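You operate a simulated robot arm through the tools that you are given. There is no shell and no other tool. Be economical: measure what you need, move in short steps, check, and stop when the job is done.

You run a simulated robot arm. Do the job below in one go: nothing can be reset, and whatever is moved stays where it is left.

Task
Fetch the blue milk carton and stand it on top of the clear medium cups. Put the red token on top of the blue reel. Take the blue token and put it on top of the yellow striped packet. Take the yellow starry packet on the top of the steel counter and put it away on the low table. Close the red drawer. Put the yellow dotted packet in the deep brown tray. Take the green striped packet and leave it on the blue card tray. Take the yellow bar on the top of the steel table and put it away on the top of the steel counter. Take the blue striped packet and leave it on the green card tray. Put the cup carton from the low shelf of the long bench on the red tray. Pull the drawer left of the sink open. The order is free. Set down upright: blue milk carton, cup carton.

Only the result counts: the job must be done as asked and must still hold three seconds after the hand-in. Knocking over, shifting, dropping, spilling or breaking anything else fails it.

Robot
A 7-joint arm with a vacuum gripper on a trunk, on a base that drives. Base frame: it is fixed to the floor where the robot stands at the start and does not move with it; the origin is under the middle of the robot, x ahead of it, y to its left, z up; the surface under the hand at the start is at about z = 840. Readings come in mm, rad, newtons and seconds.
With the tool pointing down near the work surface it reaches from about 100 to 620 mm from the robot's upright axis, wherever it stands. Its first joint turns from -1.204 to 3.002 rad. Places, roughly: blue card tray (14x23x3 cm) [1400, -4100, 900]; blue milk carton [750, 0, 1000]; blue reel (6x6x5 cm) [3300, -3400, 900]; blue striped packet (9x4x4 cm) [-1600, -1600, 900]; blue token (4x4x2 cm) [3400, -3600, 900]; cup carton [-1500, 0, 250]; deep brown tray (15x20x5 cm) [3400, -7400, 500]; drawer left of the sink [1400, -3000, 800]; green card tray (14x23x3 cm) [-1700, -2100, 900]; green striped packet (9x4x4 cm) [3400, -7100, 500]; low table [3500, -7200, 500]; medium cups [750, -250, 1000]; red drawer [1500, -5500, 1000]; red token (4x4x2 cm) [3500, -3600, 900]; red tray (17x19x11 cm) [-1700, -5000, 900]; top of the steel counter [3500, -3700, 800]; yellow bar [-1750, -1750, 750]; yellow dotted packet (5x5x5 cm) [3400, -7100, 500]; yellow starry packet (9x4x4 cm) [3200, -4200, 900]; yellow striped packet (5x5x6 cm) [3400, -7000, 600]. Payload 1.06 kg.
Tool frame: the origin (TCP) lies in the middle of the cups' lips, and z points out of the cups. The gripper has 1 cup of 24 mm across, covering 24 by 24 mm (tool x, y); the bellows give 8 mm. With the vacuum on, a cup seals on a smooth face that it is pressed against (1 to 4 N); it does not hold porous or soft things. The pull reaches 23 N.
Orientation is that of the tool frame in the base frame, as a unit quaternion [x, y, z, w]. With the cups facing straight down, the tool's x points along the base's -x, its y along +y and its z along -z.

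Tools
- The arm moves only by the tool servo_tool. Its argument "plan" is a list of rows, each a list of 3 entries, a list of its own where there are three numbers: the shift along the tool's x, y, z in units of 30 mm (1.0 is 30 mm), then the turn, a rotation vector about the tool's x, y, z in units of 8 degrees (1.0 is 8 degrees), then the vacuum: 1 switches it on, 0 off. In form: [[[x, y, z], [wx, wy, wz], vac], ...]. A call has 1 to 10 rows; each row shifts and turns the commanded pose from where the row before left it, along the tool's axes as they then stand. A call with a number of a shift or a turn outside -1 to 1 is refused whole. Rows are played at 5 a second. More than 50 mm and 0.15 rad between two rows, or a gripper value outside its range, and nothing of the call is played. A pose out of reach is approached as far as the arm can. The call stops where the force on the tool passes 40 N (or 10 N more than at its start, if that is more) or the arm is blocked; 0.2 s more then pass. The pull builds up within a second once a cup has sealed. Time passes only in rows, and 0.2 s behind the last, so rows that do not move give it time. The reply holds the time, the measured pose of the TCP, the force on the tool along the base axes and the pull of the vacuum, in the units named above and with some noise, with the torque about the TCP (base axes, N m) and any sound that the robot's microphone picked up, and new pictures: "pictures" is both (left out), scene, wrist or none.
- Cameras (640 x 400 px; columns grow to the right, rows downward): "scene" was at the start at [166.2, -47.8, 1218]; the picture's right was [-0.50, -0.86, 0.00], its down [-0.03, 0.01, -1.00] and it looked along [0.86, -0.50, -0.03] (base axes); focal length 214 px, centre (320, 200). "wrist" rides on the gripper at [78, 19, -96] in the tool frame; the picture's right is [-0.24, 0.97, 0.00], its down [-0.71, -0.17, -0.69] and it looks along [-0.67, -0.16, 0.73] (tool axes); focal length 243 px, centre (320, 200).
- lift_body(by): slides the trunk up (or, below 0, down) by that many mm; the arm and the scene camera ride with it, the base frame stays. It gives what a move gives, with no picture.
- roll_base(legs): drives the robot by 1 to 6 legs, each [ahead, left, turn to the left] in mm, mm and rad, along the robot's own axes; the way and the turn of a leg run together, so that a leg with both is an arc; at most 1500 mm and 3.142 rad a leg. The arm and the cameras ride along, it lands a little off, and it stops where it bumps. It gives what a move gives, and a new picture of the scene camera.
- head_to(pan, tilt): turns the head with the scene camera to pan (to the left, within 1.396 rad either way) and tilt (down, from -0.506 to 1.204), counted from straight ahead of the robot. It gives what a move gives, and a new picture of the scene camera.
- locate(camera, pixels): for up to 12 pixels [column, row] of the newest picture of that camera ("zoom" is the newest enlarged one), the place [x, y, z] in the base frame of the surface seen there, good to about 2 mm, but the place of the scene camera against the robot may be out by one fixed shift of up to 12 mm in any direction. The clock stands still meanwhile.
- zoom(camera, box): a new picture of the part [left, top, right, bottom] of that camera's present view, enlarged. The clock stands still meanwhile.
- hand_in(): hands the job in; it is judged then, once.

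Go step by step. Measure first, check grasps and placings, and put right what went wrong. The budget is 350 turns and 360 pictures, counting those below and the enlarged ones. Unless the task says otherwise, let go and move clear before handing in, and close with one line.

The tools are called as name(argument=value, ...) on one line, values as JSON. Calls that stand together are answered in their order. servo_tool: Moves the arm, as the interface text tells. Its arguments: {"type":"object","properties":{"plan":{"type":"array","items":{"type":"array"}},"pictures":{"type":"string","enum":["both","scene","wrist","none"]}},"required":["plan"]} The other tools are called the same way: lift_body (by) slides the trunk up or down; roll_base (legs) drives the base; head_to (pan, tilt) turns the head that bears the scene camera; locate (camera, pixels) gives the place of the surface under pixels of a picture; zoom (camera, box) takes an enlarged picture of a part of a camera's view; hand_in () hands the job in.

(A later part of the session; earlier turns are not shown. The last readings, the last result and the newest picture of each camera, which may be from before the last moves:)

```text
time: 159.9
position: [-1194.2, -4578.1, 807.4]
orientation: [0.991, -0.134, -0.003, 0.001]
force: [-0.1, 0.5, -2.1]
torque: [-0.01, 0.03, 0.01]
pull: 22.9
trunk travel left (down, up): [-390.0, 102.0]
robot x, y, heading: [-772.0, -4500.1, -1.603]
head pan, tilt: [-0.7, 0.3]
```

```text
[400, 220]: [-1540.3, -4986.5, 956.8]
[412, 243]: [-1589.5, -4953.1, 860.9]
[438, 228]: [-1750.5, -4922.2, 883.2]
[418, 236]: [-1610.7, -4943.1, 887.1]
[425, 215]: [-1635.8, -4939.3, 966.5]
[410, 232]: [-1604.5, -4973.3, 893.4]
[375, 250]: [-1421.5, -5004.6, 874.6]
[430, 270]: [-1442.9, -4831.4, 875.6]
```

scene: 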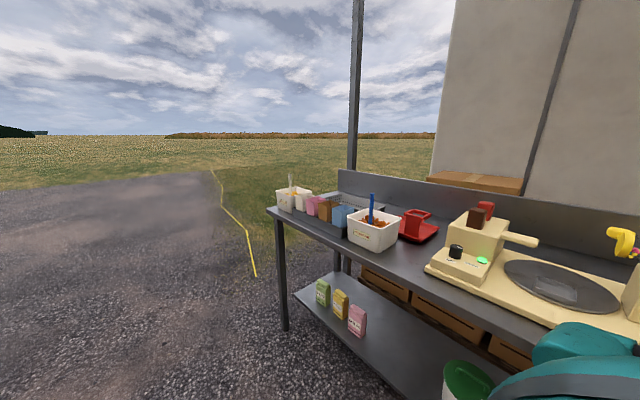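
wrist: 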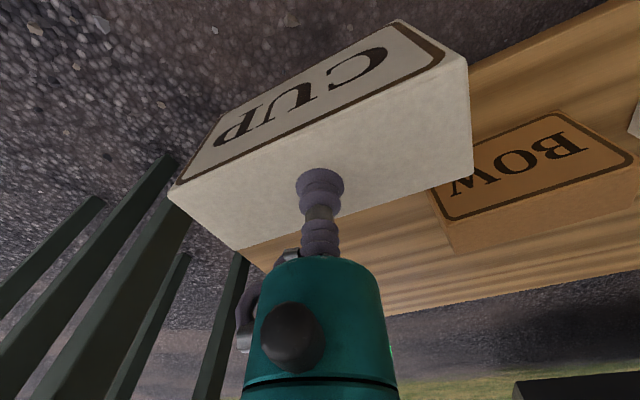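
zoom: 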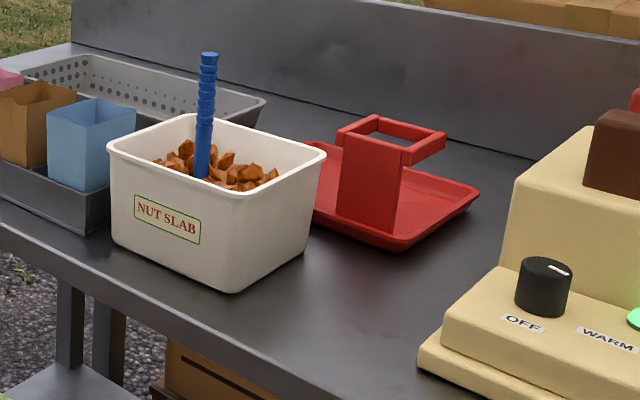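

roll_base(legs=[[0, 0, 0.035], [280, 0, 0]])

lift_body(by=102)

servo_tool(plan=[[[0, 0, -1], [0, 0, 0], 1], [[0, 0, -1], [0, 0, 0], 1], [[0, 0, -1], [0, 0, 0], 1], [[0, 0, -1], [0, 0, 0], 1], [[0, 0, -1], [0, 0, 0], 1]], pictures="wrist")

```text
time: 162.2
position: [-1190.5, -4870.4, 807.8]
orientation: [0.993, -0.114, -0.003, 0.001]
force: [0.7, -0.2, -3.2]
torque: [0.04, 0.0, 0.03]
pull: 22.5
trunk travel left (down, up): [-390.0, 102.0]
robot x, y, heading: [-770.8, -4773.4, -1.561]
head pan, tilt: [-0.7, 0.3]
```

scene: 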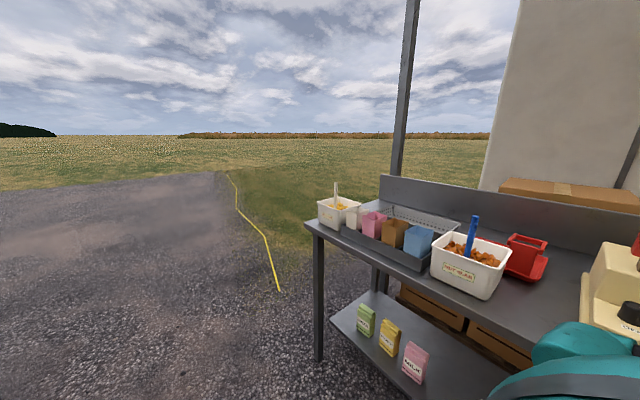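

```text
time: 163.5
position: [-1191.7, -4870.6, 909.8]
orientation: [0.993, -0.114, -0.003, 0.0]
force: [0.9, -0.3, -2.5]
torque: [-0.01, -0.02, 0.0]
pull: 22.9
trunk travel left (down, up): [-492.0, 0.0]
robot x, y, heading: [-770.5, -4775.8, -1.564]
head pan, tilt: [-0.7, 0.3]
```

```text
time: 164.7
position: [-1190.8, -4869.1, 1061.6]
orientation: [0.993, -0.114, -0.004, 0.001]
force: [0.6, 0.2, -1.8]
torque: [0.03, 0.0, -0.02]
pull: 23.1
trunk travel left (down, up): [-492.0, 0.0]
robot x, y, heading: [-776.0, -4773.5, -1.567]
head pan, tilt: [-0.7, 0.3]
```

wrist: 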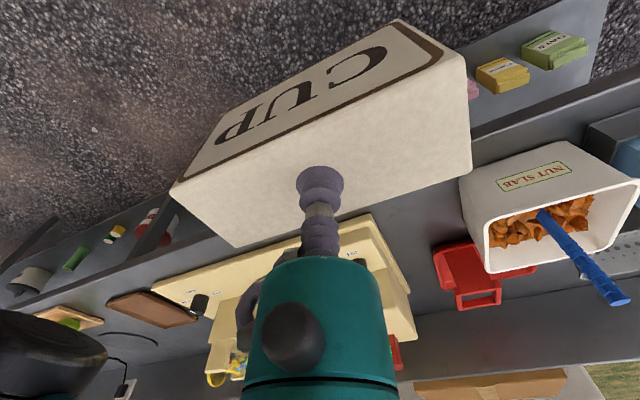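

locate(camera="wrist", pixels=[[620, 300], [480, 300], [470, 255], [440, 270], [485, 275], [535, 270], [460, 290], [397, 355], [330, 190], [610, 210], [350, 220], [492, 267]])

zoom(camera="wrist", box=[380, 180, 620, 330])

```text
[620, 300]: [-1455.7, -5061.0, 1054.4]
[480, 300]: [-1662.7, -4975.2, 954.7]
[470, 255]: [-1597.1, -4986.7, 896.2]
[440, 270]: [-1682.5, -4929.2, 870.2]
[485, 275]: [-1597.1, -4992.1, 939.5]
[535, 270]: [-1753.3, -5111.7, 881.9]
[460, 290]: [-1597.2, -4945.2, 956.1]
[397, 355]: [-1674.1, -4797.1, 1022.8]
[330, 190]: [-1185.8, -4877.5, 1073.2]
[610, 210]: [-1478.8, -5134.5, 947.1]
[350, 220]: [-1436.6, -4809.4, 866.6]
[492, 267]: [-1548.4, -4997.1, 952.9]
```

```text
2.67 times, centred on (500, 255) of wrist
```

zoom: 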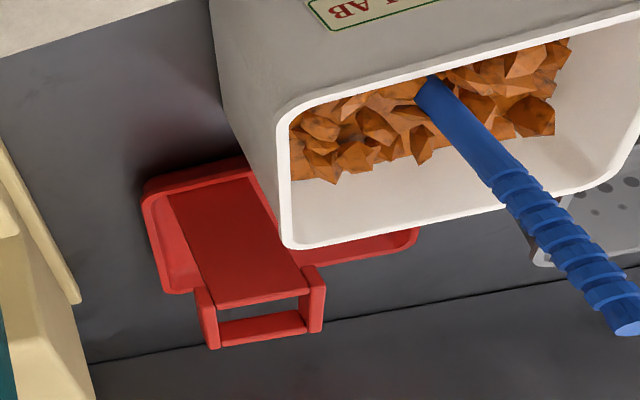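

locate(camera="zoom", pixels=[[146, 195], [165, 290], [242, 160], [418, 232], [185, 285], [210, 345], [323, 325], [300, 270], [200, 290], [170, 240], [350, 245], [215, 300]])

```text
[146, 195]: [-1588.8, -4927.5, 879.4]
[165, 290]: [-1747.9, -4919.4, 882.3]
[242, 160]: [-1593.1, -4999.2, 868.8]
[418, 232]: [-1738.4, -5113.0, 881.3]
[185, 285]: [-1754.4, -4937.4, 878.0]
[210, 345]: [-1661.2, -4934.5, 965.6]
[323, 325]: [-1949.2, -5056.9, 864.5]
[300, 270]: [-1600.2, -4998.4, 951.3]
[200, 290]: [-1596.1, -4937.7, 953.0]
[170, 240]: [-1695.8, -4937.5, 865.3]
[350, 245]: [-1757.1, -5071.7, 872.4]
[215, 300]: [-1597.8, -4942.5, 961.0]
```

servo_tool(plan=[[[0, 0, -1], [0, 0, 0], 1], [[0, 0, -1], [0, 0, 0], 1], [[0, 0, -0.5], [0, 0, 0], 1]], pictures="none")

```text
time: 165.5
position: [-1186.8, -4879.4, 1107.1]
orientation: [0.993, -0.114, -0.003, 0.003]
force: [0.3, -0.2, -2.3]
torque: [-0.05, -0.02, 0.0]
pull: 22.7
out of reach, approached as far as the arm can: row 2, 3
trunk travel left (down, up): [-492.0, 0.0]
robot x, y, heading: [-773.9, -4775.3, -1.569]
head pan, tilt: [-0.7, 0.3]
```

roll_base(legs=[[45, 0, 0], [0, -230, 0]])

servo_tool(plan=[[[0, 0, 0], [0, 0, 0], 1]], pictures="wrist")

```text
time: 168.7
position: [-1415.4, -4924.2, 1107.1]
orientation: [0.993, -0.114, -0.003, 0.001]
force: [-0.7, 0.0, -2.2]
torque: [-0.03, 0.01, -0.01]
pull: 22.9
trunk travel left (down, up): [-492.0, 0.0]
robot x, y, heading: [-998.2, -4825.3, -1.564]
head pan, tilt: [-0.7, 0.3]
```

scene: 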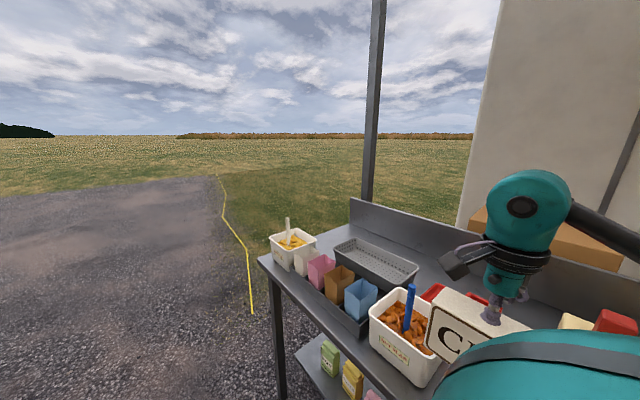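

```text
time: 169.1
position: [-1413.4, -4924.6, 1107.7]
orientation: [0.993, -0.114, -0.003, 0.003]
force: [-0.7, -0.4, -1.6]
torque: [-0.02, 0.0, 0.03]
pull: 23.0
trunk travel left (down, up): [-492.0, 0.0]
robot x, y, heading: [-996.8, -4821.6, -1.567]
head pan, tilt: [-0.7, 0.3]
```

wrist: 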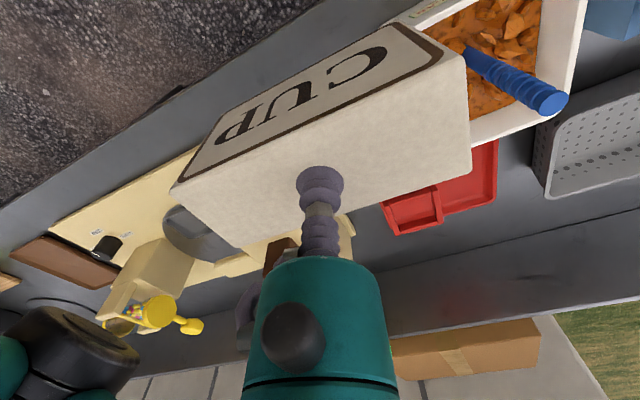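

locate(camera="wrist", pixels=[[400, 234], [495, 203], [497, 142], [388, 205], [440, 220], [435, 188], [470, 180], [420, 210], [550, 100]])

zoom(camera="wrist", box=[360, 120, 520, 250])

```text
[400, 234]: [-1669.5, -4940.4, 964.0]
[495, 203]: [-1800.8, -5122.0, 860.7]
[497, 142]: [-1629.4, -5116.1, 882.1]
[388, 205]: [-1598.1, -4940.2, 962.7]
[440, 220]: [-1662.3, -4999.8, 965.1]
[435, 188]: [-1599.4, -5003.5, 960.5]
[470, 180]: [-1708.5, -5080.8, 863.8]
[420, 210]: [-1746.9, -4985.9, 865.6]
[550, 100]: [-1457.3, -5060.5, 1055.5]
```

```text
3.08 times, centred on (440, 185) of wrist
```

zoom: 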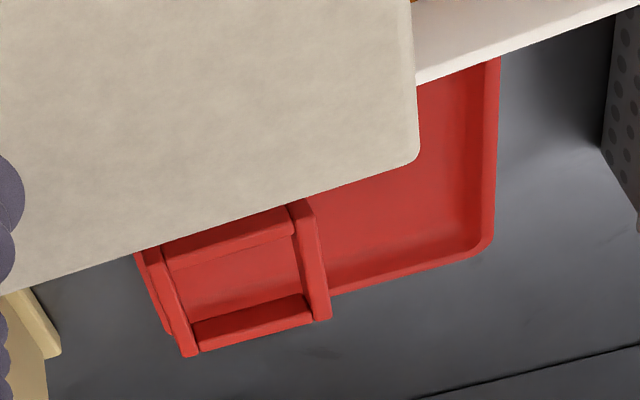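

servo_tool(plan=[[[-0.9, 0.52, 0], [0, 0, 0], 1], [[-0.9, 0.52, 0], [0, 0, 0], 1], [[-0.9, 0.52, 0], [0, 0, 0], 1], [[-0.9, 0.52, 0], [0, 0, 0], 1], [[-0.9, 0.52, 0], [0, 0, 0], 1], [[-0.9, 0.52, 0], [0, 0, 0], 1], [[-0.9, 0.52, 0], [0, 0, 0], 1], [[-0.9, 0.52, 0], [0, 0, 0], 1], [[-0.9, 0.52, 0], [0, 0, 0], 1], [[-0.9, 0.52, 0], [0, 0, 0], 1]], pictures="wrist")

```text
time: 171.2
position: [-1715.3, -5015.3, 1107.7]
orientation: [0.994, -0.113, -0.004, 0.003]
force: [0.4, -0.5, -2.2]
torque: [0.0, 0.0, -0.03]
pull: 22.5
trunk travel left (down, up): [-492.0, 0.0]
robot x, y, heading: [-1002.3, -4821.5, -1.568]
head pan, tilt: [-0.7, 0.3]
```

wrist: 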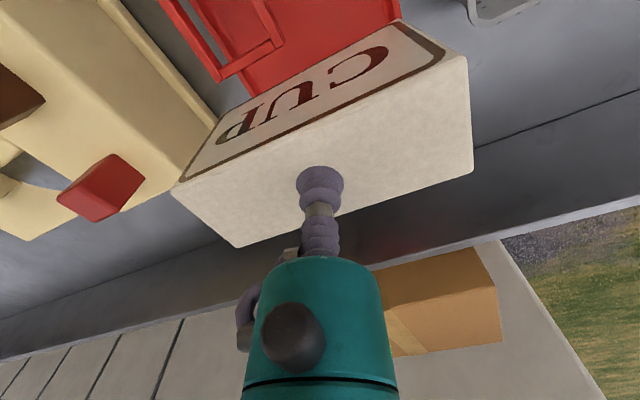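

locate(camera="wrist", pixels=[[212, 120], [180, 90], [135, 180], [218, 78], [285, 40], [245, 90]])

servo_tool(plan=[[[0.05, 0, 0.9], [0, 0, 0], 1], [[0, 0, 0.9], [0, 0, 0], 1], [[0, 0, 0.9], [0, 0, 0], 1], [[0, 0, 0.5], [0, 0, 0], 1]], pictures="wrist")

```text
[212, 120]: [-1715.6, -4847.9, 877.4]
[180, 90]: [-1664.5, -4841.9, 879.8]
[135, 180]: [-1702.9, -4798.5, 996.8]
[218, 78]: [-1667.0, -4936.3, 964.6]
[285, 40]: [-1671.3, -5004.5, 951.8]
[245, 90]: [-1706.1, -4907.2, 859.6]
```

```text
time: 172.2
position: [-1713.7, -5016.5, 1011.5]
orientation: [0.993, -0.114, -0.003, 0.003]
force: [-0.9, -0.6, -2.0]
torque: [0.0, -0.01, 0.0]
pull: 23.0
trunk travel left (down, up): [-492.0, 0.0]
robot x, y, heading: [-996.8, -4820.5, -1.57]
head pan, tilt: [-0.7, 0.3]
```

wrist: 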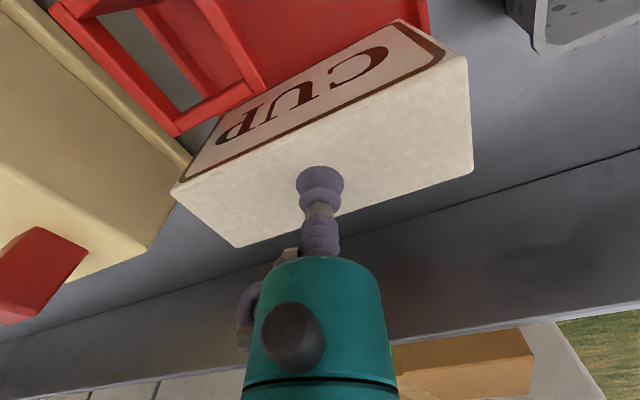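

Clear of the ring (bottom already below its top). Continue lowering in small steps to the tray floor (TCP about 965).

servo_tool(plan=[[[0, 0, 0.6], [0, 0, 0], 1], [[0, 0, 0.5], [0, 0, 0], 1], [[0, 0, 0.2], [0, 0, 0], 1], [[0, 0, 0], [0, 0, 0], 1]], pictures="none")

```text
time: 173.2
position: [-1712.1, -5014.8, 973.6]
orientation: [0.993, -0.114, -0.004, 0.002]
force: [0.0, 0.1, -2.0]
torque: [-0.02, -0.01, -0.01]
pull: 22.8
trunk travel left (down, up): [-492.0, 0.0]
robot x, y, heading: [-995.8, -4822.1, -1.564]
head pan, tilt: [-0.7, 0.3]
```

servo_tool(plan=[[[0, 0, 0.15], [0, 0, 0], 1], [[0, 0, 0.1], [0, 0, 0], 1], [[0, 0, 0], [0, 0, 0], 1]], pictures="none")

```text
time: 174.1
position: [-1712.1, -5016.2, 966.5]
orientation: [0.994, -0.114, -0.003, 0.003]
force: [-0.3, -0.5, -2.4]
torque: [0.0, 0.01, 0.01]
pull: 22.2
trunk travel left (down, up): [-492.0, 0.0]
robot x, y, heading: [-997.7, -4819.9, -1.569]
head pan, tilt: [-0.7, 0.3]
```

servo_tool(plan=[[[0, 0, 0.1], [0, 0, 0], 1], [[0, 0, 0], [0, 0, 0], 1]], pictures="none")

```text
time: 174.7
position: [-1710.6, -5015.4, 967.0]
orientation: [0.994, -0.114, -0.004, 0.004]
force: [-3.8, 0.4, 8.7]
torque: [0.08, 0.05, 0.01]
pull: 23.0
trunk travel left (down, up): [-492.0, 0.0]
robot x, y, heading: [-999.8, -4820.1, -1.57]
head pan, tilt: [-0.7, 0.3]
```

Contact (8.7 N). Release and rise.

servo_tool(plan=[[[0, 0, 0], [0, 0, 0], 0], [[0, 0, 0], [0, 0, 0], 0], [[0, 0, -0.3], [0, 0, 0], 0], [[0, 0, -1], [0, 0, 0], 0], [[0, 0, -1], [0, 0, 0], 0], [[0, 0, -1], [0, 0, 0], 0], [[0, 0, -1], [0, 0, 0], 0], [[0, 0, -0.5], [0, 0, 0], 0]], pictures="wrist")

```text
time: 176.4
position: [-1712.2, -5013.2, 1109.5]
orientation: [0.993, -0.115, -0.003, 0.002]
force: [0.4, 0.6, 0.4]
torque: [0.02, 0.0, -0.01]
pull: 0.1
trunk travel left (down, up): [-492.0, 0.0]
robot x, y, heading: [-1001.3, -4821.4, -1.567]
head pan, tilt: [-0.7, 0.3]
```

wrist: 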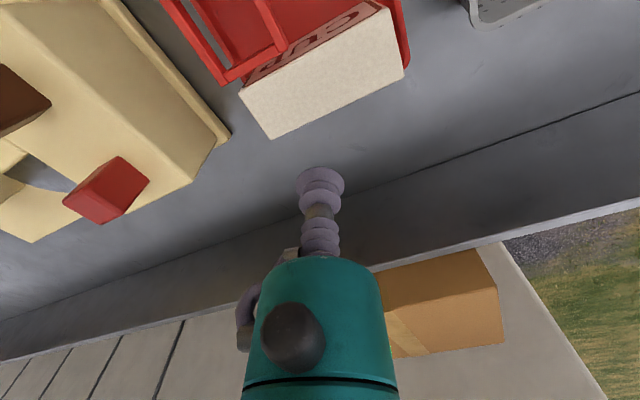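

locate(camera="wrist", pixels=[[245, 100], [272, 134], [400, 70], [388, 15], [320, 80]])

```text
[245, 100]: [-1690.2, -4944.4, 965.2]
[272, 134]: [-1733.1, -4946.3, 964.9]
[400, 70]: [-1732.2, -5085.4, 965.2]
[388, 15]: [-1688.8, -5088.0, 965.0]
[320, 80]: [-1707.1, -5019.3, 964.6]
```

servo_tool(plan=[[[0.9, -0.52, 0], [0, 0, 0], 0], [[0.9, -0.52, 0], [0, 0, 0], 0], [[0.9, -0.52, 0], [0, 0, 0], 0], [[0.9, -0.52, 0], [0, 0, 0], 0], [[0.9, -0.52, 0], [0, 0, 0], 0], [[0.9, -0.52, 0], [0, 0, 0], 0], [[0.9, -0.52, 0], [0, 0, 0], 0], [[0.9, -0.52, 0], [0, 0, 0], 0], [[0.9, -0.52, 0], [0, 0, 0], 0], [[0.9, -0.52, 0], [0, 0, 0], 0]], pictures="none")

roll_base(legs=[[0, 250, 0], [-1500, 0, 0], [-1500, 0, 0]])

head_to(pan=-0.6, tilt=0.3)

```text
time: 178.7
position: [-1413.5, -4926.0, 1107.1]
orientation: [0.993, -0.115, -0.003, 0.002]
force: [1.0, 0.8, -1.0]
torque: [-0.01, -0.01, 0.02]
pull: 0.1
trunk travel left (down, up): [-492.0, 0.0]
robot x, y, heading: [-998.9, -4821.2, -1.564]
head pan, tilt: [-0.7, 0.3]
```

```text
time: 195.4
position: [-1066.2, -1925.0, 1105.1]
orientation: [0.992, -0.129, -0.002, 0.003]
force: [0.0, -0.2, -0.6]
torque: [-0.01, -0.03, 0.01]
pull: 0.0
trunk travel left (down, up): [-492.0, 0.0]
robot x, y, heading: [-651.5, -1829.4, -1.591]
head pan, tilt: [-0.7, 0.3]
```

scene: 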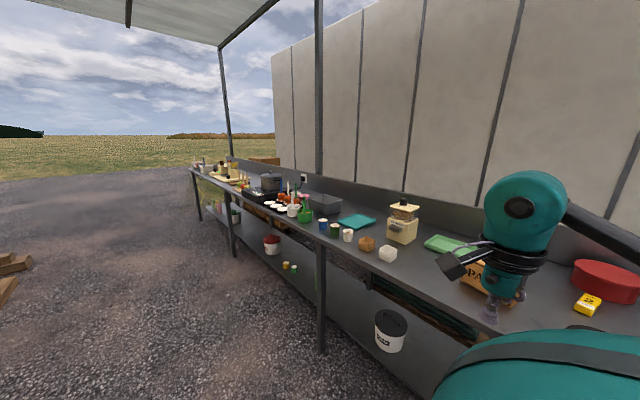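

```text
time: 196.1
position: [-1066.4, -1925.4, 1106.2]
orientation: [0.992, -0.129, -0.003, 0.002]
force: [-0.2, -0.3, -0.2]
torque: [0.02, -0.01, -0.01]
pull: 0.0
trunk travel left (down, up): [-492.0, 0.0]
robot x, y, heading: [-649.9, -1837.6, -1.594]
head pan, tilt: [-0.6, 0.3]
```

scene: 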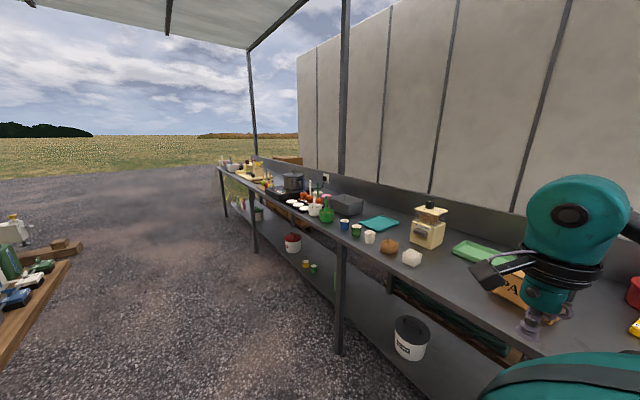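

roll_base(legs=[[0, 0, 0.023], [-350, 0, 0], [0, -330, 0]])

servo_tool(plan=[[[0, 0, 0], [0, 0, 0], 0]], pictures="wrist")

```text
time: 201.8
position: [-1393.1, -1585.2, 1105.6]
orientation: [0.994, -0.111, -0.003, 0.002]
force: [-0.8, -0.2, 0.6]
torque: [0.0, 0.01, 0.02]
pull: 0.0
trunk travel left (down, up): [-492.0, 0.0]
robot x, y, heading: [-982.1, -1476.7, -1.562]
head pan, tilt: [-0.6, 0.3]
```

scene: 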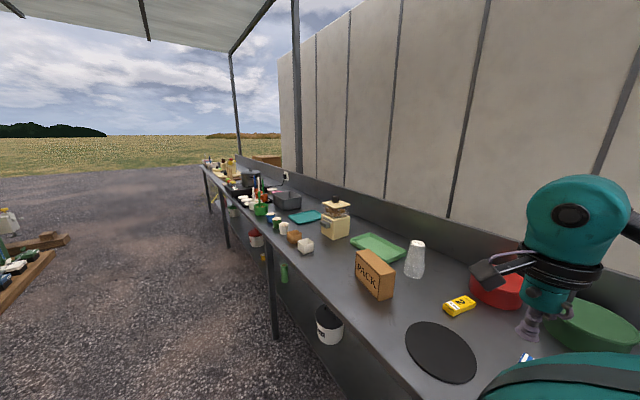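

```text
time: 202.2
position: [-1393.2, -1585.1, 1106.5]
orientation: [0.994, -0.112, -0.002, 0.002]
force: [0.3, 0.1, 0.2]
torque: [-0.01, 0.01, 0.0]
pull: 0.1
trunk travel left (down, up): [-492.0, 0.0]
robot x, y, heading: [-976.8, -1476.6, -1.565]
head pan, tilt: [-0.6, 0.3]
```

wrist: 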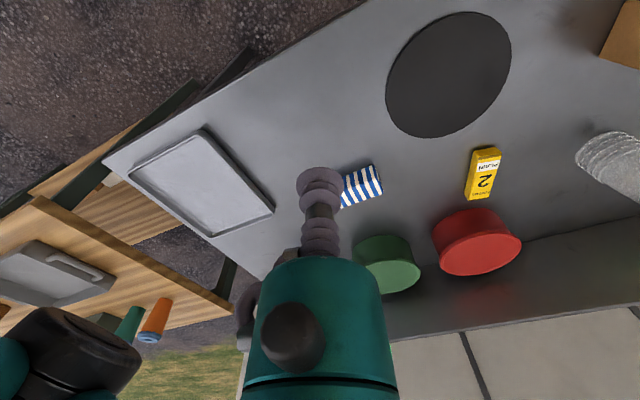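

locate(camera="wrist", pixels=[[362, 188], [342, 180], [374, 166], [382, 192], [346, 208], [484, 178], [470, 152], [500, 150], [490, 200], [468, 195], [485, 150], [410, 240]])

zoom(camera="wrist", box=[320, 130, 520, 255])

```text
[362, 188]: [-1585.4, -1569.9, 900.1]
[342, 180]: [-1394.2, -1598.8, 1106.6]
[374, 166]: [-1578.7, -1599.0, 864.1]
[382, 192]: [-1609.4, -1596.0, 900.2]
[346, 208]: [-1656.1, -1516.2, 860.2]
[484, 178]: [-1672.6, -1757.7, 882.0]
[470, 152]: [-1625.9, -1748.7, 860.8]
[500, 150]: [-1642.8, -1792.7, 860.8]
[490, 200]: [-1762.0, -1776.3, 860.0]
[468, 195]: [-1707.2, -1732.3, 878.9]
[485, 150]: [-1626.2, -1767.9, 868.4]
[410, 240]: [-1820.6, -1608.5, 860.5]
```

```text
3.20 times, centred on (420, 192) of wrist
```

zoom: 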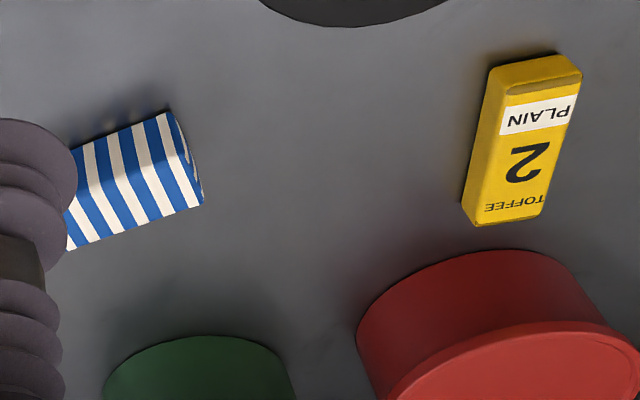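

locate(camera="zoom", pixels=[[130, 200], [200, 200], [72, 246], [85, 200], [188, 175], [180, 160], [150, 215], [110, 175], [520, 150], [480, 215], [540, 215], [560, 80]])

```text
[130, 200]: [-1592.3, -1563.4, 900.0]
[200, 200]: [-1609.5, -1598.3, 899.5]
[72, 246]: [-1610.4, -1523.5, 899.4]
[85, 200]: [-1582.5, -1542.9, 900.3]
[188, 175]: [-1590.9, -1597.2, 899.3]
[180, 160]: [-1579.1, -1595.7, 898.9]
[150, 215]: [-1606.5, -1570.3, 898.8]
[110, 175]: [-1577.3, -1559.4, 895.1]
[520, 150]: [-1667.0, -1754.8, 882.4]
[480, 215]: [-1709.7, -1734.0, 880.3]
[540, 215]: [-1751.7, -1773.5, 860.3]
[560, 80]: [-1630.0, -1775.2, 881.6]
```

servo_tool(plan=[[[-0.957, 0.076, 0.75], [0, 0, 0], 0], [[-0.957, 0.076, 0.75], [0, 0, 0], 0], [[-0.957, 0.076, 0.75], [0, 0, 0], 0], [[-0.957, 0.076, 0.75], [0, 0, 0], 0], [[-0.957, 0.076, 0.75], [0, 0, 0], 0], [[-0.957, 0.076, 0.75], [0, 0, 0], 0], [[-0.957, 0.076, 0.75], [0, 0, 0], 0]], pictures="wrist")

```text
time: 203.8
position: [-1591.7, -1558.0, 949.1]
orientation: [0.994, -0.112, -0.003, 0.001]
force: [-0.4, 0.3, 0.3]
torque: [0.01, 0.01, -0.03]
pull: 0.0
trunk travel left (down, up): [-492.0, 0.0]
robot x, y, heading: [-977.3, -1475.3, -1.558]
head pan, tilt: [-0.6, 0.3]
```

wrist: 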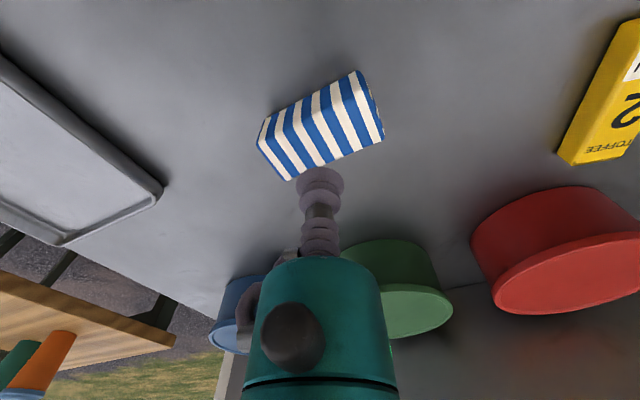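

locate(camera="wrist", pixels=[[291, 178], [384, 137], [265, 135], [350, 95], [325, 135], [268, 120], [358, 72]])

```text
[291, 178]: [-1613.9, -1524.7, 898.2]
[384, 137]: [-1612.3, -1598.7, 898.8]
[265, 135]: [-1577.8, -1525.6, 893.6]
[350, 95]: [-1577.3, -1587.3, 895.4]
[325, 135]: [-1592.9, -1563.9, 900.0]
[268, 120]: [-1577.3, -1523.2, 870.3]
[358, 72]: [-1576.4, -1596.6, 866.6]
```

servo_tool(plan=[[[-0.08, 0.1, 0.8], [0, 0, 0], 1], [[0, 0, 0.7], [0, 0, 0], 1], [[0, 0, 0.18], [0, 0, 0], 1], [[0, 0, 0.05], [0, 0, 0], 1], [[0, 0, 0], [0, 0, 0], 1]], pictures="none")

```text
time: 205.0
position: [-1595.2, -1561.4, 899.0]
orientation: [0.994, -0.111, -0.004, 0.005]
force: [-6.3, -1.7, 14.2]
torque: [0.03, -0.07, 0.03]
pull: 22.5
trunk travel left (down, up): [-492.0, 0.0]
robot x, y, heading: [-975.9, -1477.6, -1.558]
head pan, tilt: [-0.6, 0.3]
```

servo_tool(plan=[[[0, 0, -0.5], [0, 0, 0], 1], [[0, 0, -1], [0, 0, 0], 1], [[0, 0, -1], [0, 0, 0], 1], [[0, 0, -1], [0, 0, 0], 1], [[0.9, 0, -1], [0, 0, 0], 1], [[0.9, 0, -1], [0, 0, 0], 1], [[0.9, 0, -1], [0, 0, 0], 1], [[0.9, 0, 0], [0, 0, 0], 1], [[0.9, 0, 0], [0, 0, 0], 1], [[0.9, 0, 0], [0, 0, 0], 1]], pictures="scene")

locate(camera="scene", pixels=[[350, 240], [380, 262], [405, 245], [378, 236], [417, 243], [412, 275], [375, 255], [338, 205]])

```text
time: 207.2
position: [-1438.0, -1596.3, 1091.4]
orientation: [0.994, -0.112, -0.003, 0.002]
force: [0.0, -0.8, -1.4]
torque: [0.01, 0.04, 0.02]
pull: 22.4
trunk travel left (down, up): [-492.0, 0.0]
robot x, y, heading: [-977.6, -1476.8, -1.561]
head pan, tilt: [-0.6, 0.3]
```

scene: 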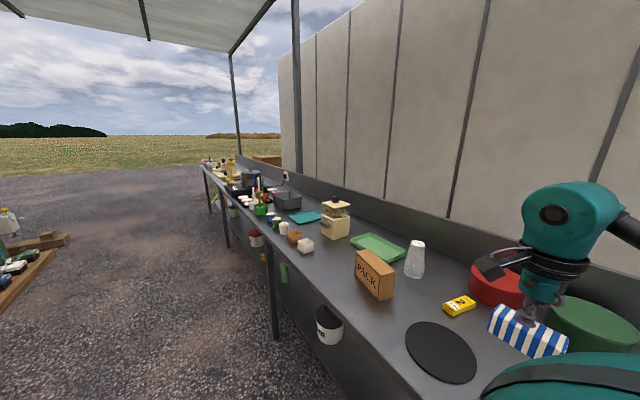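

```text
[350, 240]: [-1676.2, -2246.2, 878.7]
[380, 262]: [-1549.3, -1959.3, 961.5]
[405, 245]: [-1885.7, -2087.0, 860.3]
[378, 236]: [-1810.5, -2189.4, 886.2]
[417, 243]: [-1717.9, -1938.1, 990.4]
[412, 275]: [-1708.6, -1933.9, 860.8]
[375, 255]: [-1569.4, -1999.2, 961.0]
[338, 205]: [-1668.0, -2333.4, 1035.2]
```

roll_base(legs=[[543, 0, 0], [0, -105, 0]])

servo_tool(plan=[[[-0.9, 0, 0], [0, 0, 0], 1], [[-0.9, 0, 0], [0, 0, 0], 1]], pictures="wrist")

```text
time: 211.5
position: [-1548.1, -2114.4, 1090.3]
orientation: [0.993, -0.119, -0.003, 0.002]
force: [-0.7, -0.2, -1.9]
torque: [-0.01, 0.02, -0.01]
pull: 22.4
trunk travel left (down, up): [-492.0, 0.0]
robot x, y, heading: [-1084.0, -1999.5, -1.574]
head pan, tilt: [-0.6, 0.3]
```

scene: 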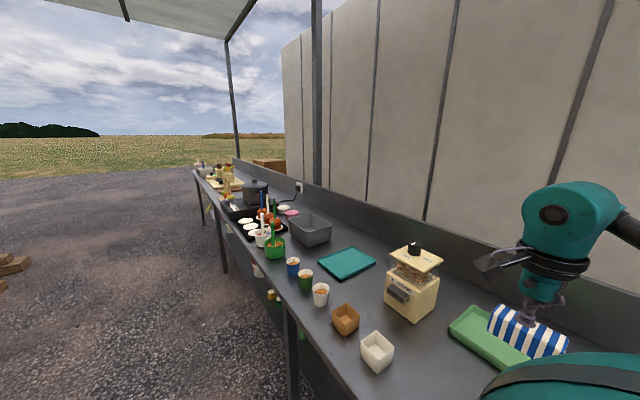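

```text
time: 212.1
position: [-1600.1, -2101.5, 1092.6]
orientation: [0.993, -0.119, -0.002, 0.003]
force: [0.7, 0.9, 0.3]
torque: [-0.02, 0.04, -0.06]
pull: 22.7
trunk travel left (down, up): [-492.0, 0.0]
robot x, y, heading: [-1083.0, -2003.4, -1.576]
head pan, tilt: [-0.6, 0.3]
```

wrist: 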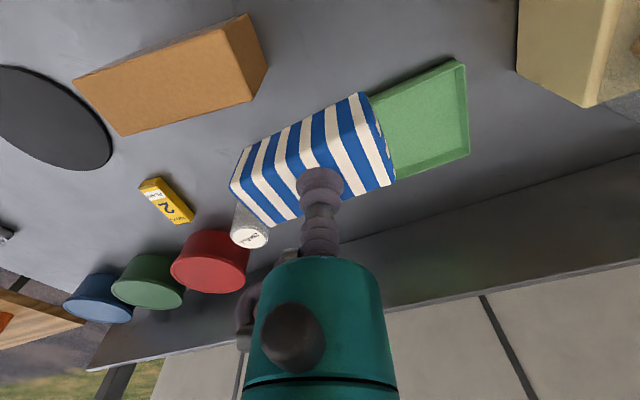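

locate(camera="wrist", pixels=[[467, 65], [468, 155], [398, 178], [370, 92], [440, 110], [250, 240], [430, 145], [590, 100]])

```text
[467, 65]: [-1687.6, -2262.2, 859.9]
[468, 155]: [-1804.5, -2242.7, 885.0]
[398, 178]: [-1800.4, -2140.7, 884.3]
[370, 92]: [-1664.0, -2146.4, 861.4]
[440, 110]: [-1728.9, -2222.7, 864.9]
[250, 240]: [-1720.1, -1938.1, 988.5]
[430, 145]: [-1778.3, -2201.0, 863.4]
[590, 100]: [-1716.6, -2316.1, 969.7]
```

servo_tool(plan=[[[-0.81, 0.53, 0.5], [0, 0, 0], 1], [[-0.81, 0.53, 0.5], [0, 0, 0], 1], [[-0.81, 0.53, 0.5], [0, 0, 0], 1], [[-0.81, 0.53, 0.5], [0, 0, 0], 1], [[-0.81, 0.53, 0.5], [0, 0, 0], 1], [[0, 0, 1], [0, 0, 0], 1], [[0, 0, 1], [0, 0, 0], 1], [[0, 0, 1], [0, 0, 0], 1]], pictures="wrist")

```text
time: 213.9
position: [-1736.6, -2148.6, 922.5]
orientation: [0.993, -0.119, -0.003, 0.003]
force: [0.1, -0.4, -1.6]
torque: [-0.01, 0.03, 0.01]
pull: 22.4
trunk travel left (down, up): [-492.0, 0.0]
robot x, y, heading: [-1080.5, -2001.4, -1.574]
head pan, tilt: [-0.6, 0.3]
```

wrist: 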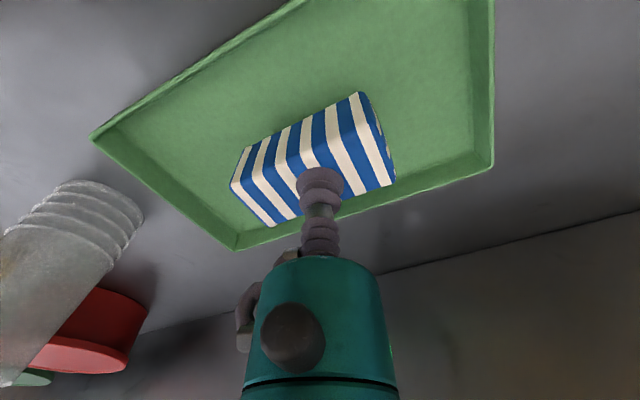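

servo_tool(plan=[[[0, 0, 0.4], [0, 0, 0], 1], [[0, 0, 0.15], [0, 0, 0], 1], [[0, 0, 0.08], [0, 0, 0], 1], [[0, 0, 0], [0, 0, 0], 1]], pictures="none")

```text
time: 214.9
position: [-1736.4, -2149.7, 906.1]
orientation: [0.993, -0.119, -0.003, 0.003]
force: [0.9, -0.4, -0.3]
torque: [0.0, 0.0, 0.02]
pull: 23.3
trunk travel left (down, up): [-492.0, 0.0]
robot x, y, heading: [-1082.0, -2002.8, -1.577]
head pan, tilt: [-0.6, 0.3]
```

servo_tool(plan=[[[0, 0, 0.1], [0, 0, 0], 1], [[0, 0, 0.05], [0, 0, 0], 1], [[0, 0, 0], [0, 0, 0], 1]], pictures="none")

```text
time: 215.7
position: [-1735.8, -2150.5, 902.6]
orientation: [0.993, -0.118, -0.003, 0.004]
force: [-0.7, 0.2, 9.0]
torque: [0.04, -0.04, -0.04]
pull: 22.9
trunk travel left (down, up): [-492.0, 0.0]
robot x, y, heading: [-1083.5, -2003.5, -1.575]
head pan, tilt: [-0.6, 0.3]
```

servo_tool(plan=[[[0, 0, 0], [0, 0, 0], 0], [[0, 0, 0], [0, 0, 0], 0], [[0, 0, -0.3], [0, 0, 0], 0], [[0, 0, -1], [0, 0, 0], 0], [[0, 0, -1], [0, 0, 0], 0], [[0, 0, -1], [0, 0, 0], 0], [[0, 0, -1], [0, 0, 0], 0], [[0.8, -0.5, -0.9], [0, 0, 0], 0], [[0.8, -0.5, 0], [0, 0, 0], 0], [[0.8, -0.5, 0], [0, 0, 0], 0]], pictures="wrist")

```text
time: 217.9
position: [-1653.5, -2121.5, 1060.7]
orientation: [0.993, -0.119, -0.003, 0.002]
force: [-0.4, -0.7, 0.1]
torque: [0.0, -0.01, 0.05]
pull: 0.0
trunk travel left (down, up): [-492.0, 0.0]
robot x, y, heading: [-1085.4, -2001.1, -1.576]
head pan, tilt: [-0.6, 0.3]
```

wrist: 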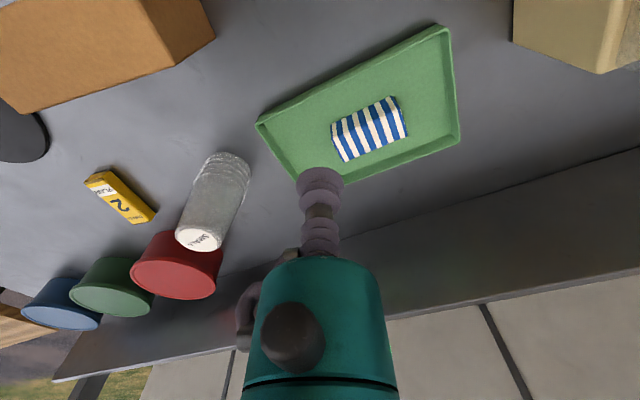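

roll_base(legs=[[-360, 0, 0]])

servo_tool(plan=[[[0, 0, 0.5], [0, 0, 0], 0]], pictures="wrist")

```text
time: 220.2
position: [-1652.9, -1761.0, 1059.7]
orientation: [0.993, -0.117, -0.002, 0.003]
force: [0.3, 0.1, 0.0]
torque: [0.01, -0.01, 0.03]
pull: 0.1
trunk travel left (down, up): [-492.0, 0.0]
robot x, y, heading: [-1081.4, -1637.6, -1.575]
head pan, tilt: [-0.6, 0.3]
```

scene: 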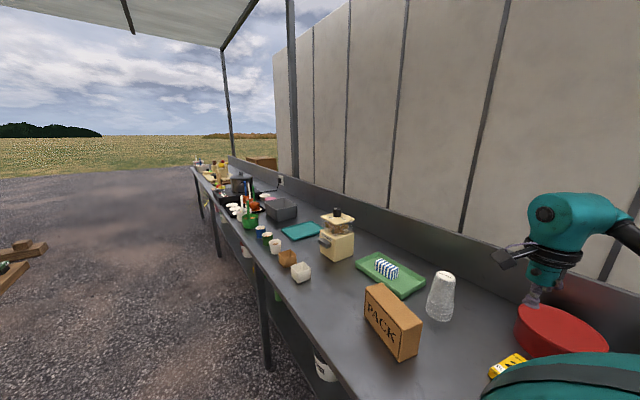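

```text
time: 220.6
position: [-1653.7, -1761.2, 1045.7]
orientation: [0.993, -0.116, -0.003, 0.003]
force: [0.9, -0.2, 1.0]
torque: [0.01, 0.0, 0.05]
pull: 0.0
trunk travel left (down, up): [-492.0, 0.0]
robot x, y, heading: [-1078.9, -1640.9, -1.571]
head pan, tilt: [-0.6, 0.3]
```

wrist: 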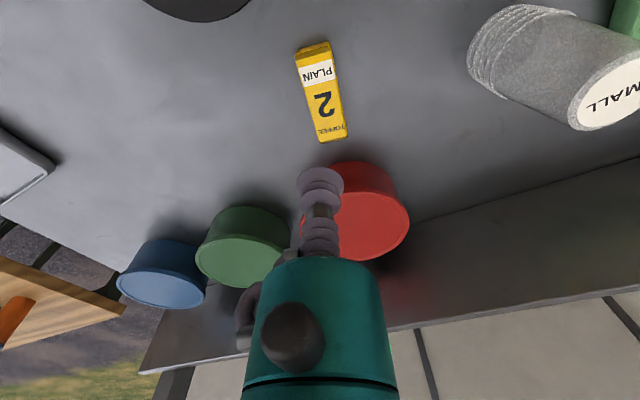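

locate(camera="wrist", pixels=[[298, 60], [332, 50], [317, 142], [346, 138], [322, 100], [312, 45]])

```text
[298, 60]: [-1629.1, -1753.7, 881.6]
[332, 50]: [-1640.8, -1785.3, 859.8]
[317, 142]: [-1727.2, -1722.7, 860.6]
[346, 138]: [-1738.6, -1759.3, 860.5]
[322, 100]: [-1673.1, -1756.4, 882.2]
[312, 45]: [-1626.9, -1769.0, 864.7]
```

locate(camera="wrist", pixels=[[355, 163], [355, 200], [400, 215], [385, 190]])

servo_tool(plan=[[[-0.6, -0.06, 1], [0, 0, 0], 1], [[0, 0, 1], [0, 0, 0], 1], [[0, 0, 1], [0, 0, 0], 1], [[0, 0, 1], [0, 0, 0], 1], [[0, 0, 0.8], [0, 0, 0], 1], [[0, 0, 0], [0, 0, 0], 1]], pictures="wrist")

```text
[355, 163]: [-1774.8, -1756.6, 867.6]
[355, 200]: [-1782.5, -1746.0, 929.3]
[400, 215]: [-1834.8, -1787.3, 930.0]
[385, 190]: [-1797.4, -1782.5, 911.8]
```

```text
time: 222.0
position: [-1671.3, -1755.8, 901.3]
orientation: [0.993, -0.116, -0.003, 0.003]
force: [-0.5, 0.7, 0.2]
torque: [0.03, 0.01, 0.01]
pull: 0.3
trunk travel left (down, up): [-492.0, 0.0]
robot x, y, heading: [-1083.5, -1638.1, -1.576]
head pan, tilt: [-0.6, 0.3]
```

wrist: 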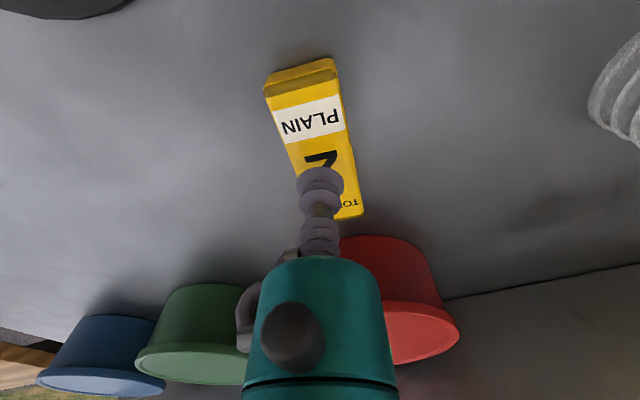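

servo_tool(plan=[[[0, 0, 0.5], [0, 0, 0], 1], [[0, 0, 0.15], [0, 0, 0], 1], [[0, 0, 0.08], [0, 0, 0], 1], [[0, 0, 0], [0, 0, 0], 1]], pictures="none")

```text
time: 223.0
position: [-1670.5, -1755.6, 879.1]
orientation: [0.993, -0.117, -0.004, 0.004]
force: [-5.5, 1.5, 16.1]
torque: [0.02, -0.06, -0.02]
pull: 23.1
trunk travel left (down, up): [-492.0, 0.0]
robot x, y, heading: [-1081.2, -1637.2, -1.574]
head pan, tilt: [-0.6, 0.3]
```

Sealed. Lift and retract.

servo_tool(plan=[[[0, 0, -0.5], [0, 0, 0], 1], [[0, 0, -1], [0, 0, 0], 1], [[0, 0, -1], [0, 0, 0], 1], [[0, 0, -1], [0, 0, 0], 1], [[0.9, 0, -1], [0, 0, 0], 1], [[0.9, 0, -1], [0, 0, 0], 1], [[0.9, 0, -0.5], [0, 0, 0], 1], [[0.9, 0, 0], [0, 0, 0], 1], [[0.9, 0, 0], [0, 0, 0], 1], [[0.9, 0, 0], [0, 0, 0], 1]], pictures="wrist")

```text
time: 225.2
position: [-1512.2, -1791.5, 1056.0]
orientation: [0.993, -0.117, -0.003, 0.002]
force: [0.4, -0.1, -0.6]
torque: [0.01, 0.0, 0.0]
pull: 22.6
trunk travel left (down, up): [-492.0, 0.0]
robot x, y, heading: [-1083.9, -1635.6, -1.566]
head pan, tilt: [-0.6, 0.3]
```

wrist: 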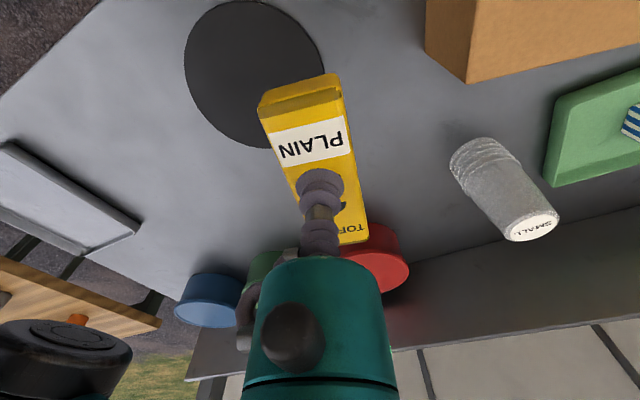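

roll_base(legs=[[0, 500, 0], [1200, 0, 0]])

head_to(pan=0.9, tilt=0.1)

```text
time: 236.0
position: [-1012.1, -3003.6, 1056.0]
orientation: [0.992, -0.126, -0.003, 0.002]
force: [0.1, -0.6, -0.9]
torque: [0.02, 0.01, 0.03]
pull: 23.1
trunk travel left (down, up): [-492.0, 0.0]
robot x, y, heading: [-582.1, -2861.3, -1.592]
head pan, tilt: [-0.6, 0.3]
```

scene: 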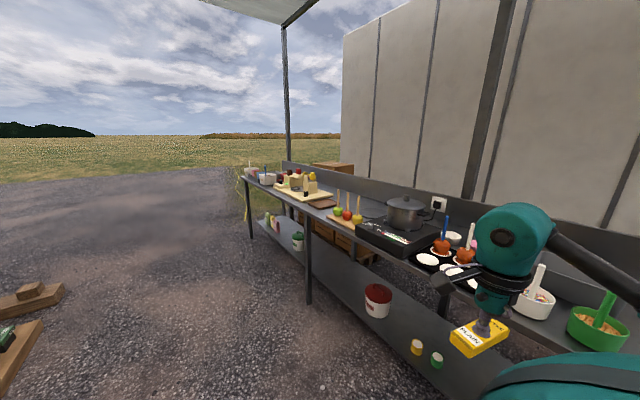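

```text
time: 237.6
position: [-1012.4, -3002.5, 1055.6]
orientation: [0.992, -0.125, -0.003, 0.002]
force: [-0.3, 0.1, -0.4]
torque: [0.0, -0.04, 0.03]
pull: 23.3
trunk travel left (down, up): [-492.0, 0.0]
robot x, y, heading: [-576.2, -2860.8, -1.59]
head pan, tilt: [0.901, 0.099]
```

scene: 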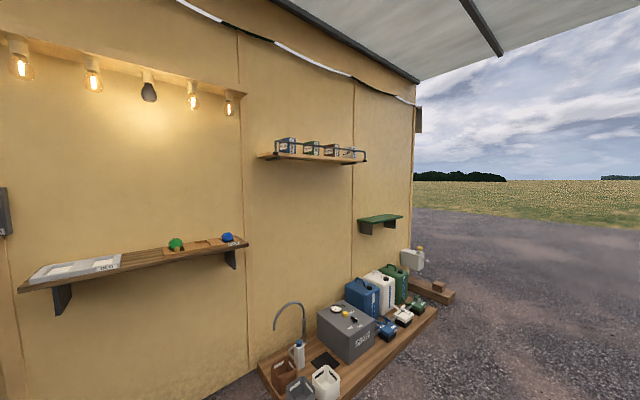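

locate(camera="scene", pixels=[[411, 160], [411, 240], [330, 250], [100, 200], [418, 120], [440, 290]])

roll_base(legs=[[1500, 0, 0], [1500, 0, 0], [700, 0, 0]])

head_to(pan=1.39, tilt=0.1)

```text
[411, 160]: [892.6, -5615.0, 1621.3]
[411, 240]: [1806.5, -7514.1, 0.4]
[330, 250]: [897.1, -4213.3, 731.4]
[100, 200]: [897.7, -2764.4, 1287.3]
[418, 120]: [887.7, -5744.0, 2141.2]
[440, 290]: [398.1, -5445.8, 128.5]
```

```text
time: 255.5
position: [-1133.3, -6706.7, 1055.7]
orientation: [0.993, -0.121, -0.003, 0.003]
force: [-0.4, -0.7, -0.4]
torque: [0.02, 0.01, 0.02]
pull: 23.1
trunk travel left (down, up): [-492.0, 0.0]
robot x, y, heading: [-703.3, -6554.7, -1.575]
head pan, tilt: [0.901, 0.099]
```

scene: 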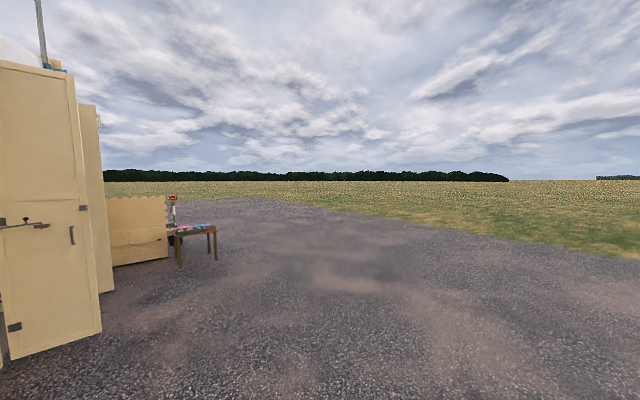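

```text
time: 256.4
position: [-1132.5, -6706.7, 1056.3]
orientation: [0.993, -0.121, -0.003, 0.002]
force: [0.9, -0.6, -0.7]
torque: [0.0, -0.01, 0.01]
pull: 22.7
trunk travel left (down, up): [-492.0, 0.0]
robot x, y, heading: [-700.5, -6557.8, -1.582]
head pan, tilt: [1.389, 0.099]
```

scene: 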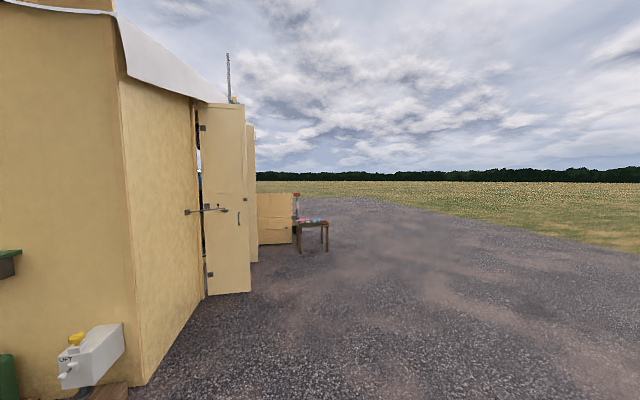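

locate(camera="scene", pixels=[[222, 288], [250, 290], [250, 262], [205, 290], [258, 255], [300, 250], [327, 250], [140, 385], [245, 200], [252, 200], [312, 222], [290, 240]])

zoom(camera="scene", box=[180, 90, 340, 310])

```text
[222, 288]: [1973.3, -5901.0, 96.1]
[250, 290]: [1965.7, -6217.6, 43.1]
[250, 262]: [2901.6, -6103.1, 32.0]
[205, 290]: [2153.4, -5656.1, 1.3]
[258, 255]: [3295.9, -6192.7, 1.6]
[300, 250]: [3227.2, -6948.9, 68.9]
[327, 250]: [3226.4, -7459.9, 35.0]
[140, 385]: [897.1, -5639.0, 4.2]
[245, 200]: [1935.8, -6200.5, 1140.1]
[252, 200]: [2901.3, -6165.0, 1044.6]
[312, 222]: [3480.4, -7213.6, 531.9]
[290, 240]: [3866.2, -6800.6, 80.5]
```

```text
1.82 times, centred on (260, 200) of scene
```

zoom: 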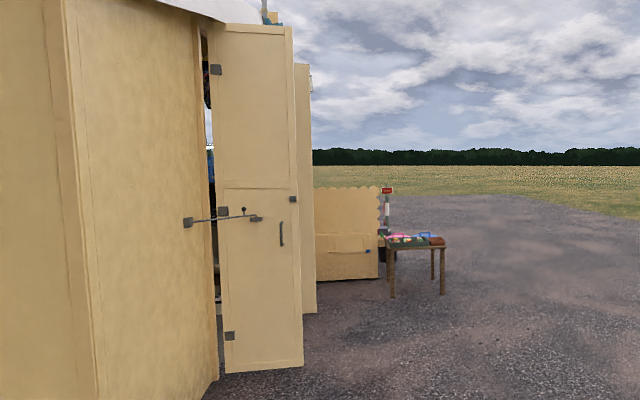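

roll_base(legs=[[200, 0, 0], [0, 0, 1.582], [1500, 0, 0], [1490, 0, 0]])

head_to(pan=1.3, tilt=0.1)

```text
time: 275.8
position: [2392.7, -7295.5, 1054.6]
orientation: [0.808, 0.59, 0.0, 0.004]
force: [0.2, -0.4, 0.0]
torque: [0.0, 0.01, -0.01]
pull: 22.9
trunk travel left (down, up): [-492.0, 0.0]
robot x, y, heading: [2271.6, -6855.8, -0.075]
head pan, tilt: [1.389, 0.099]
```

scene: 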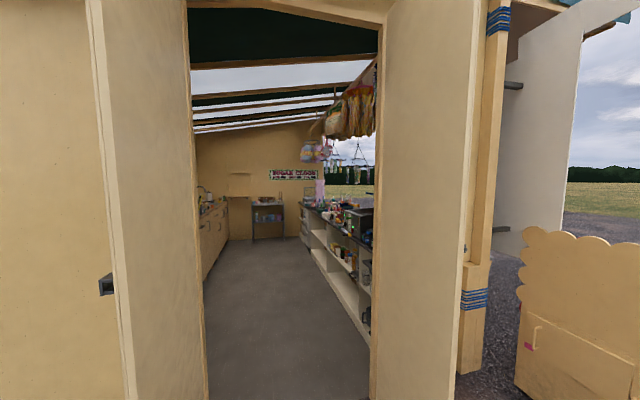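

```text
time: 276.4
position: [2393.3, -7296.2, 1054.9]
orientation: [0.807, 0.591, 0.0, 0.003]
force: [0.0, -0.4, -0.7]
torque: [0.0, -0.04, -0.02]
pull: 23.1
trunk travel left (down, up): [-492.0, 0.0]
robot x, y, heading: [2274.1, -6859.7, -0.076]
head pan, tilt: [1.3, 0.099]
```

scene: 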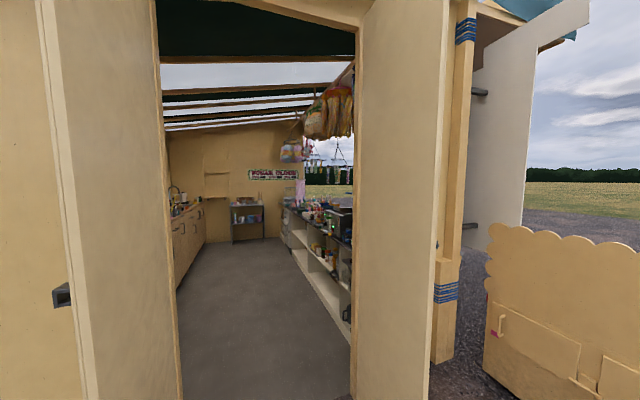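

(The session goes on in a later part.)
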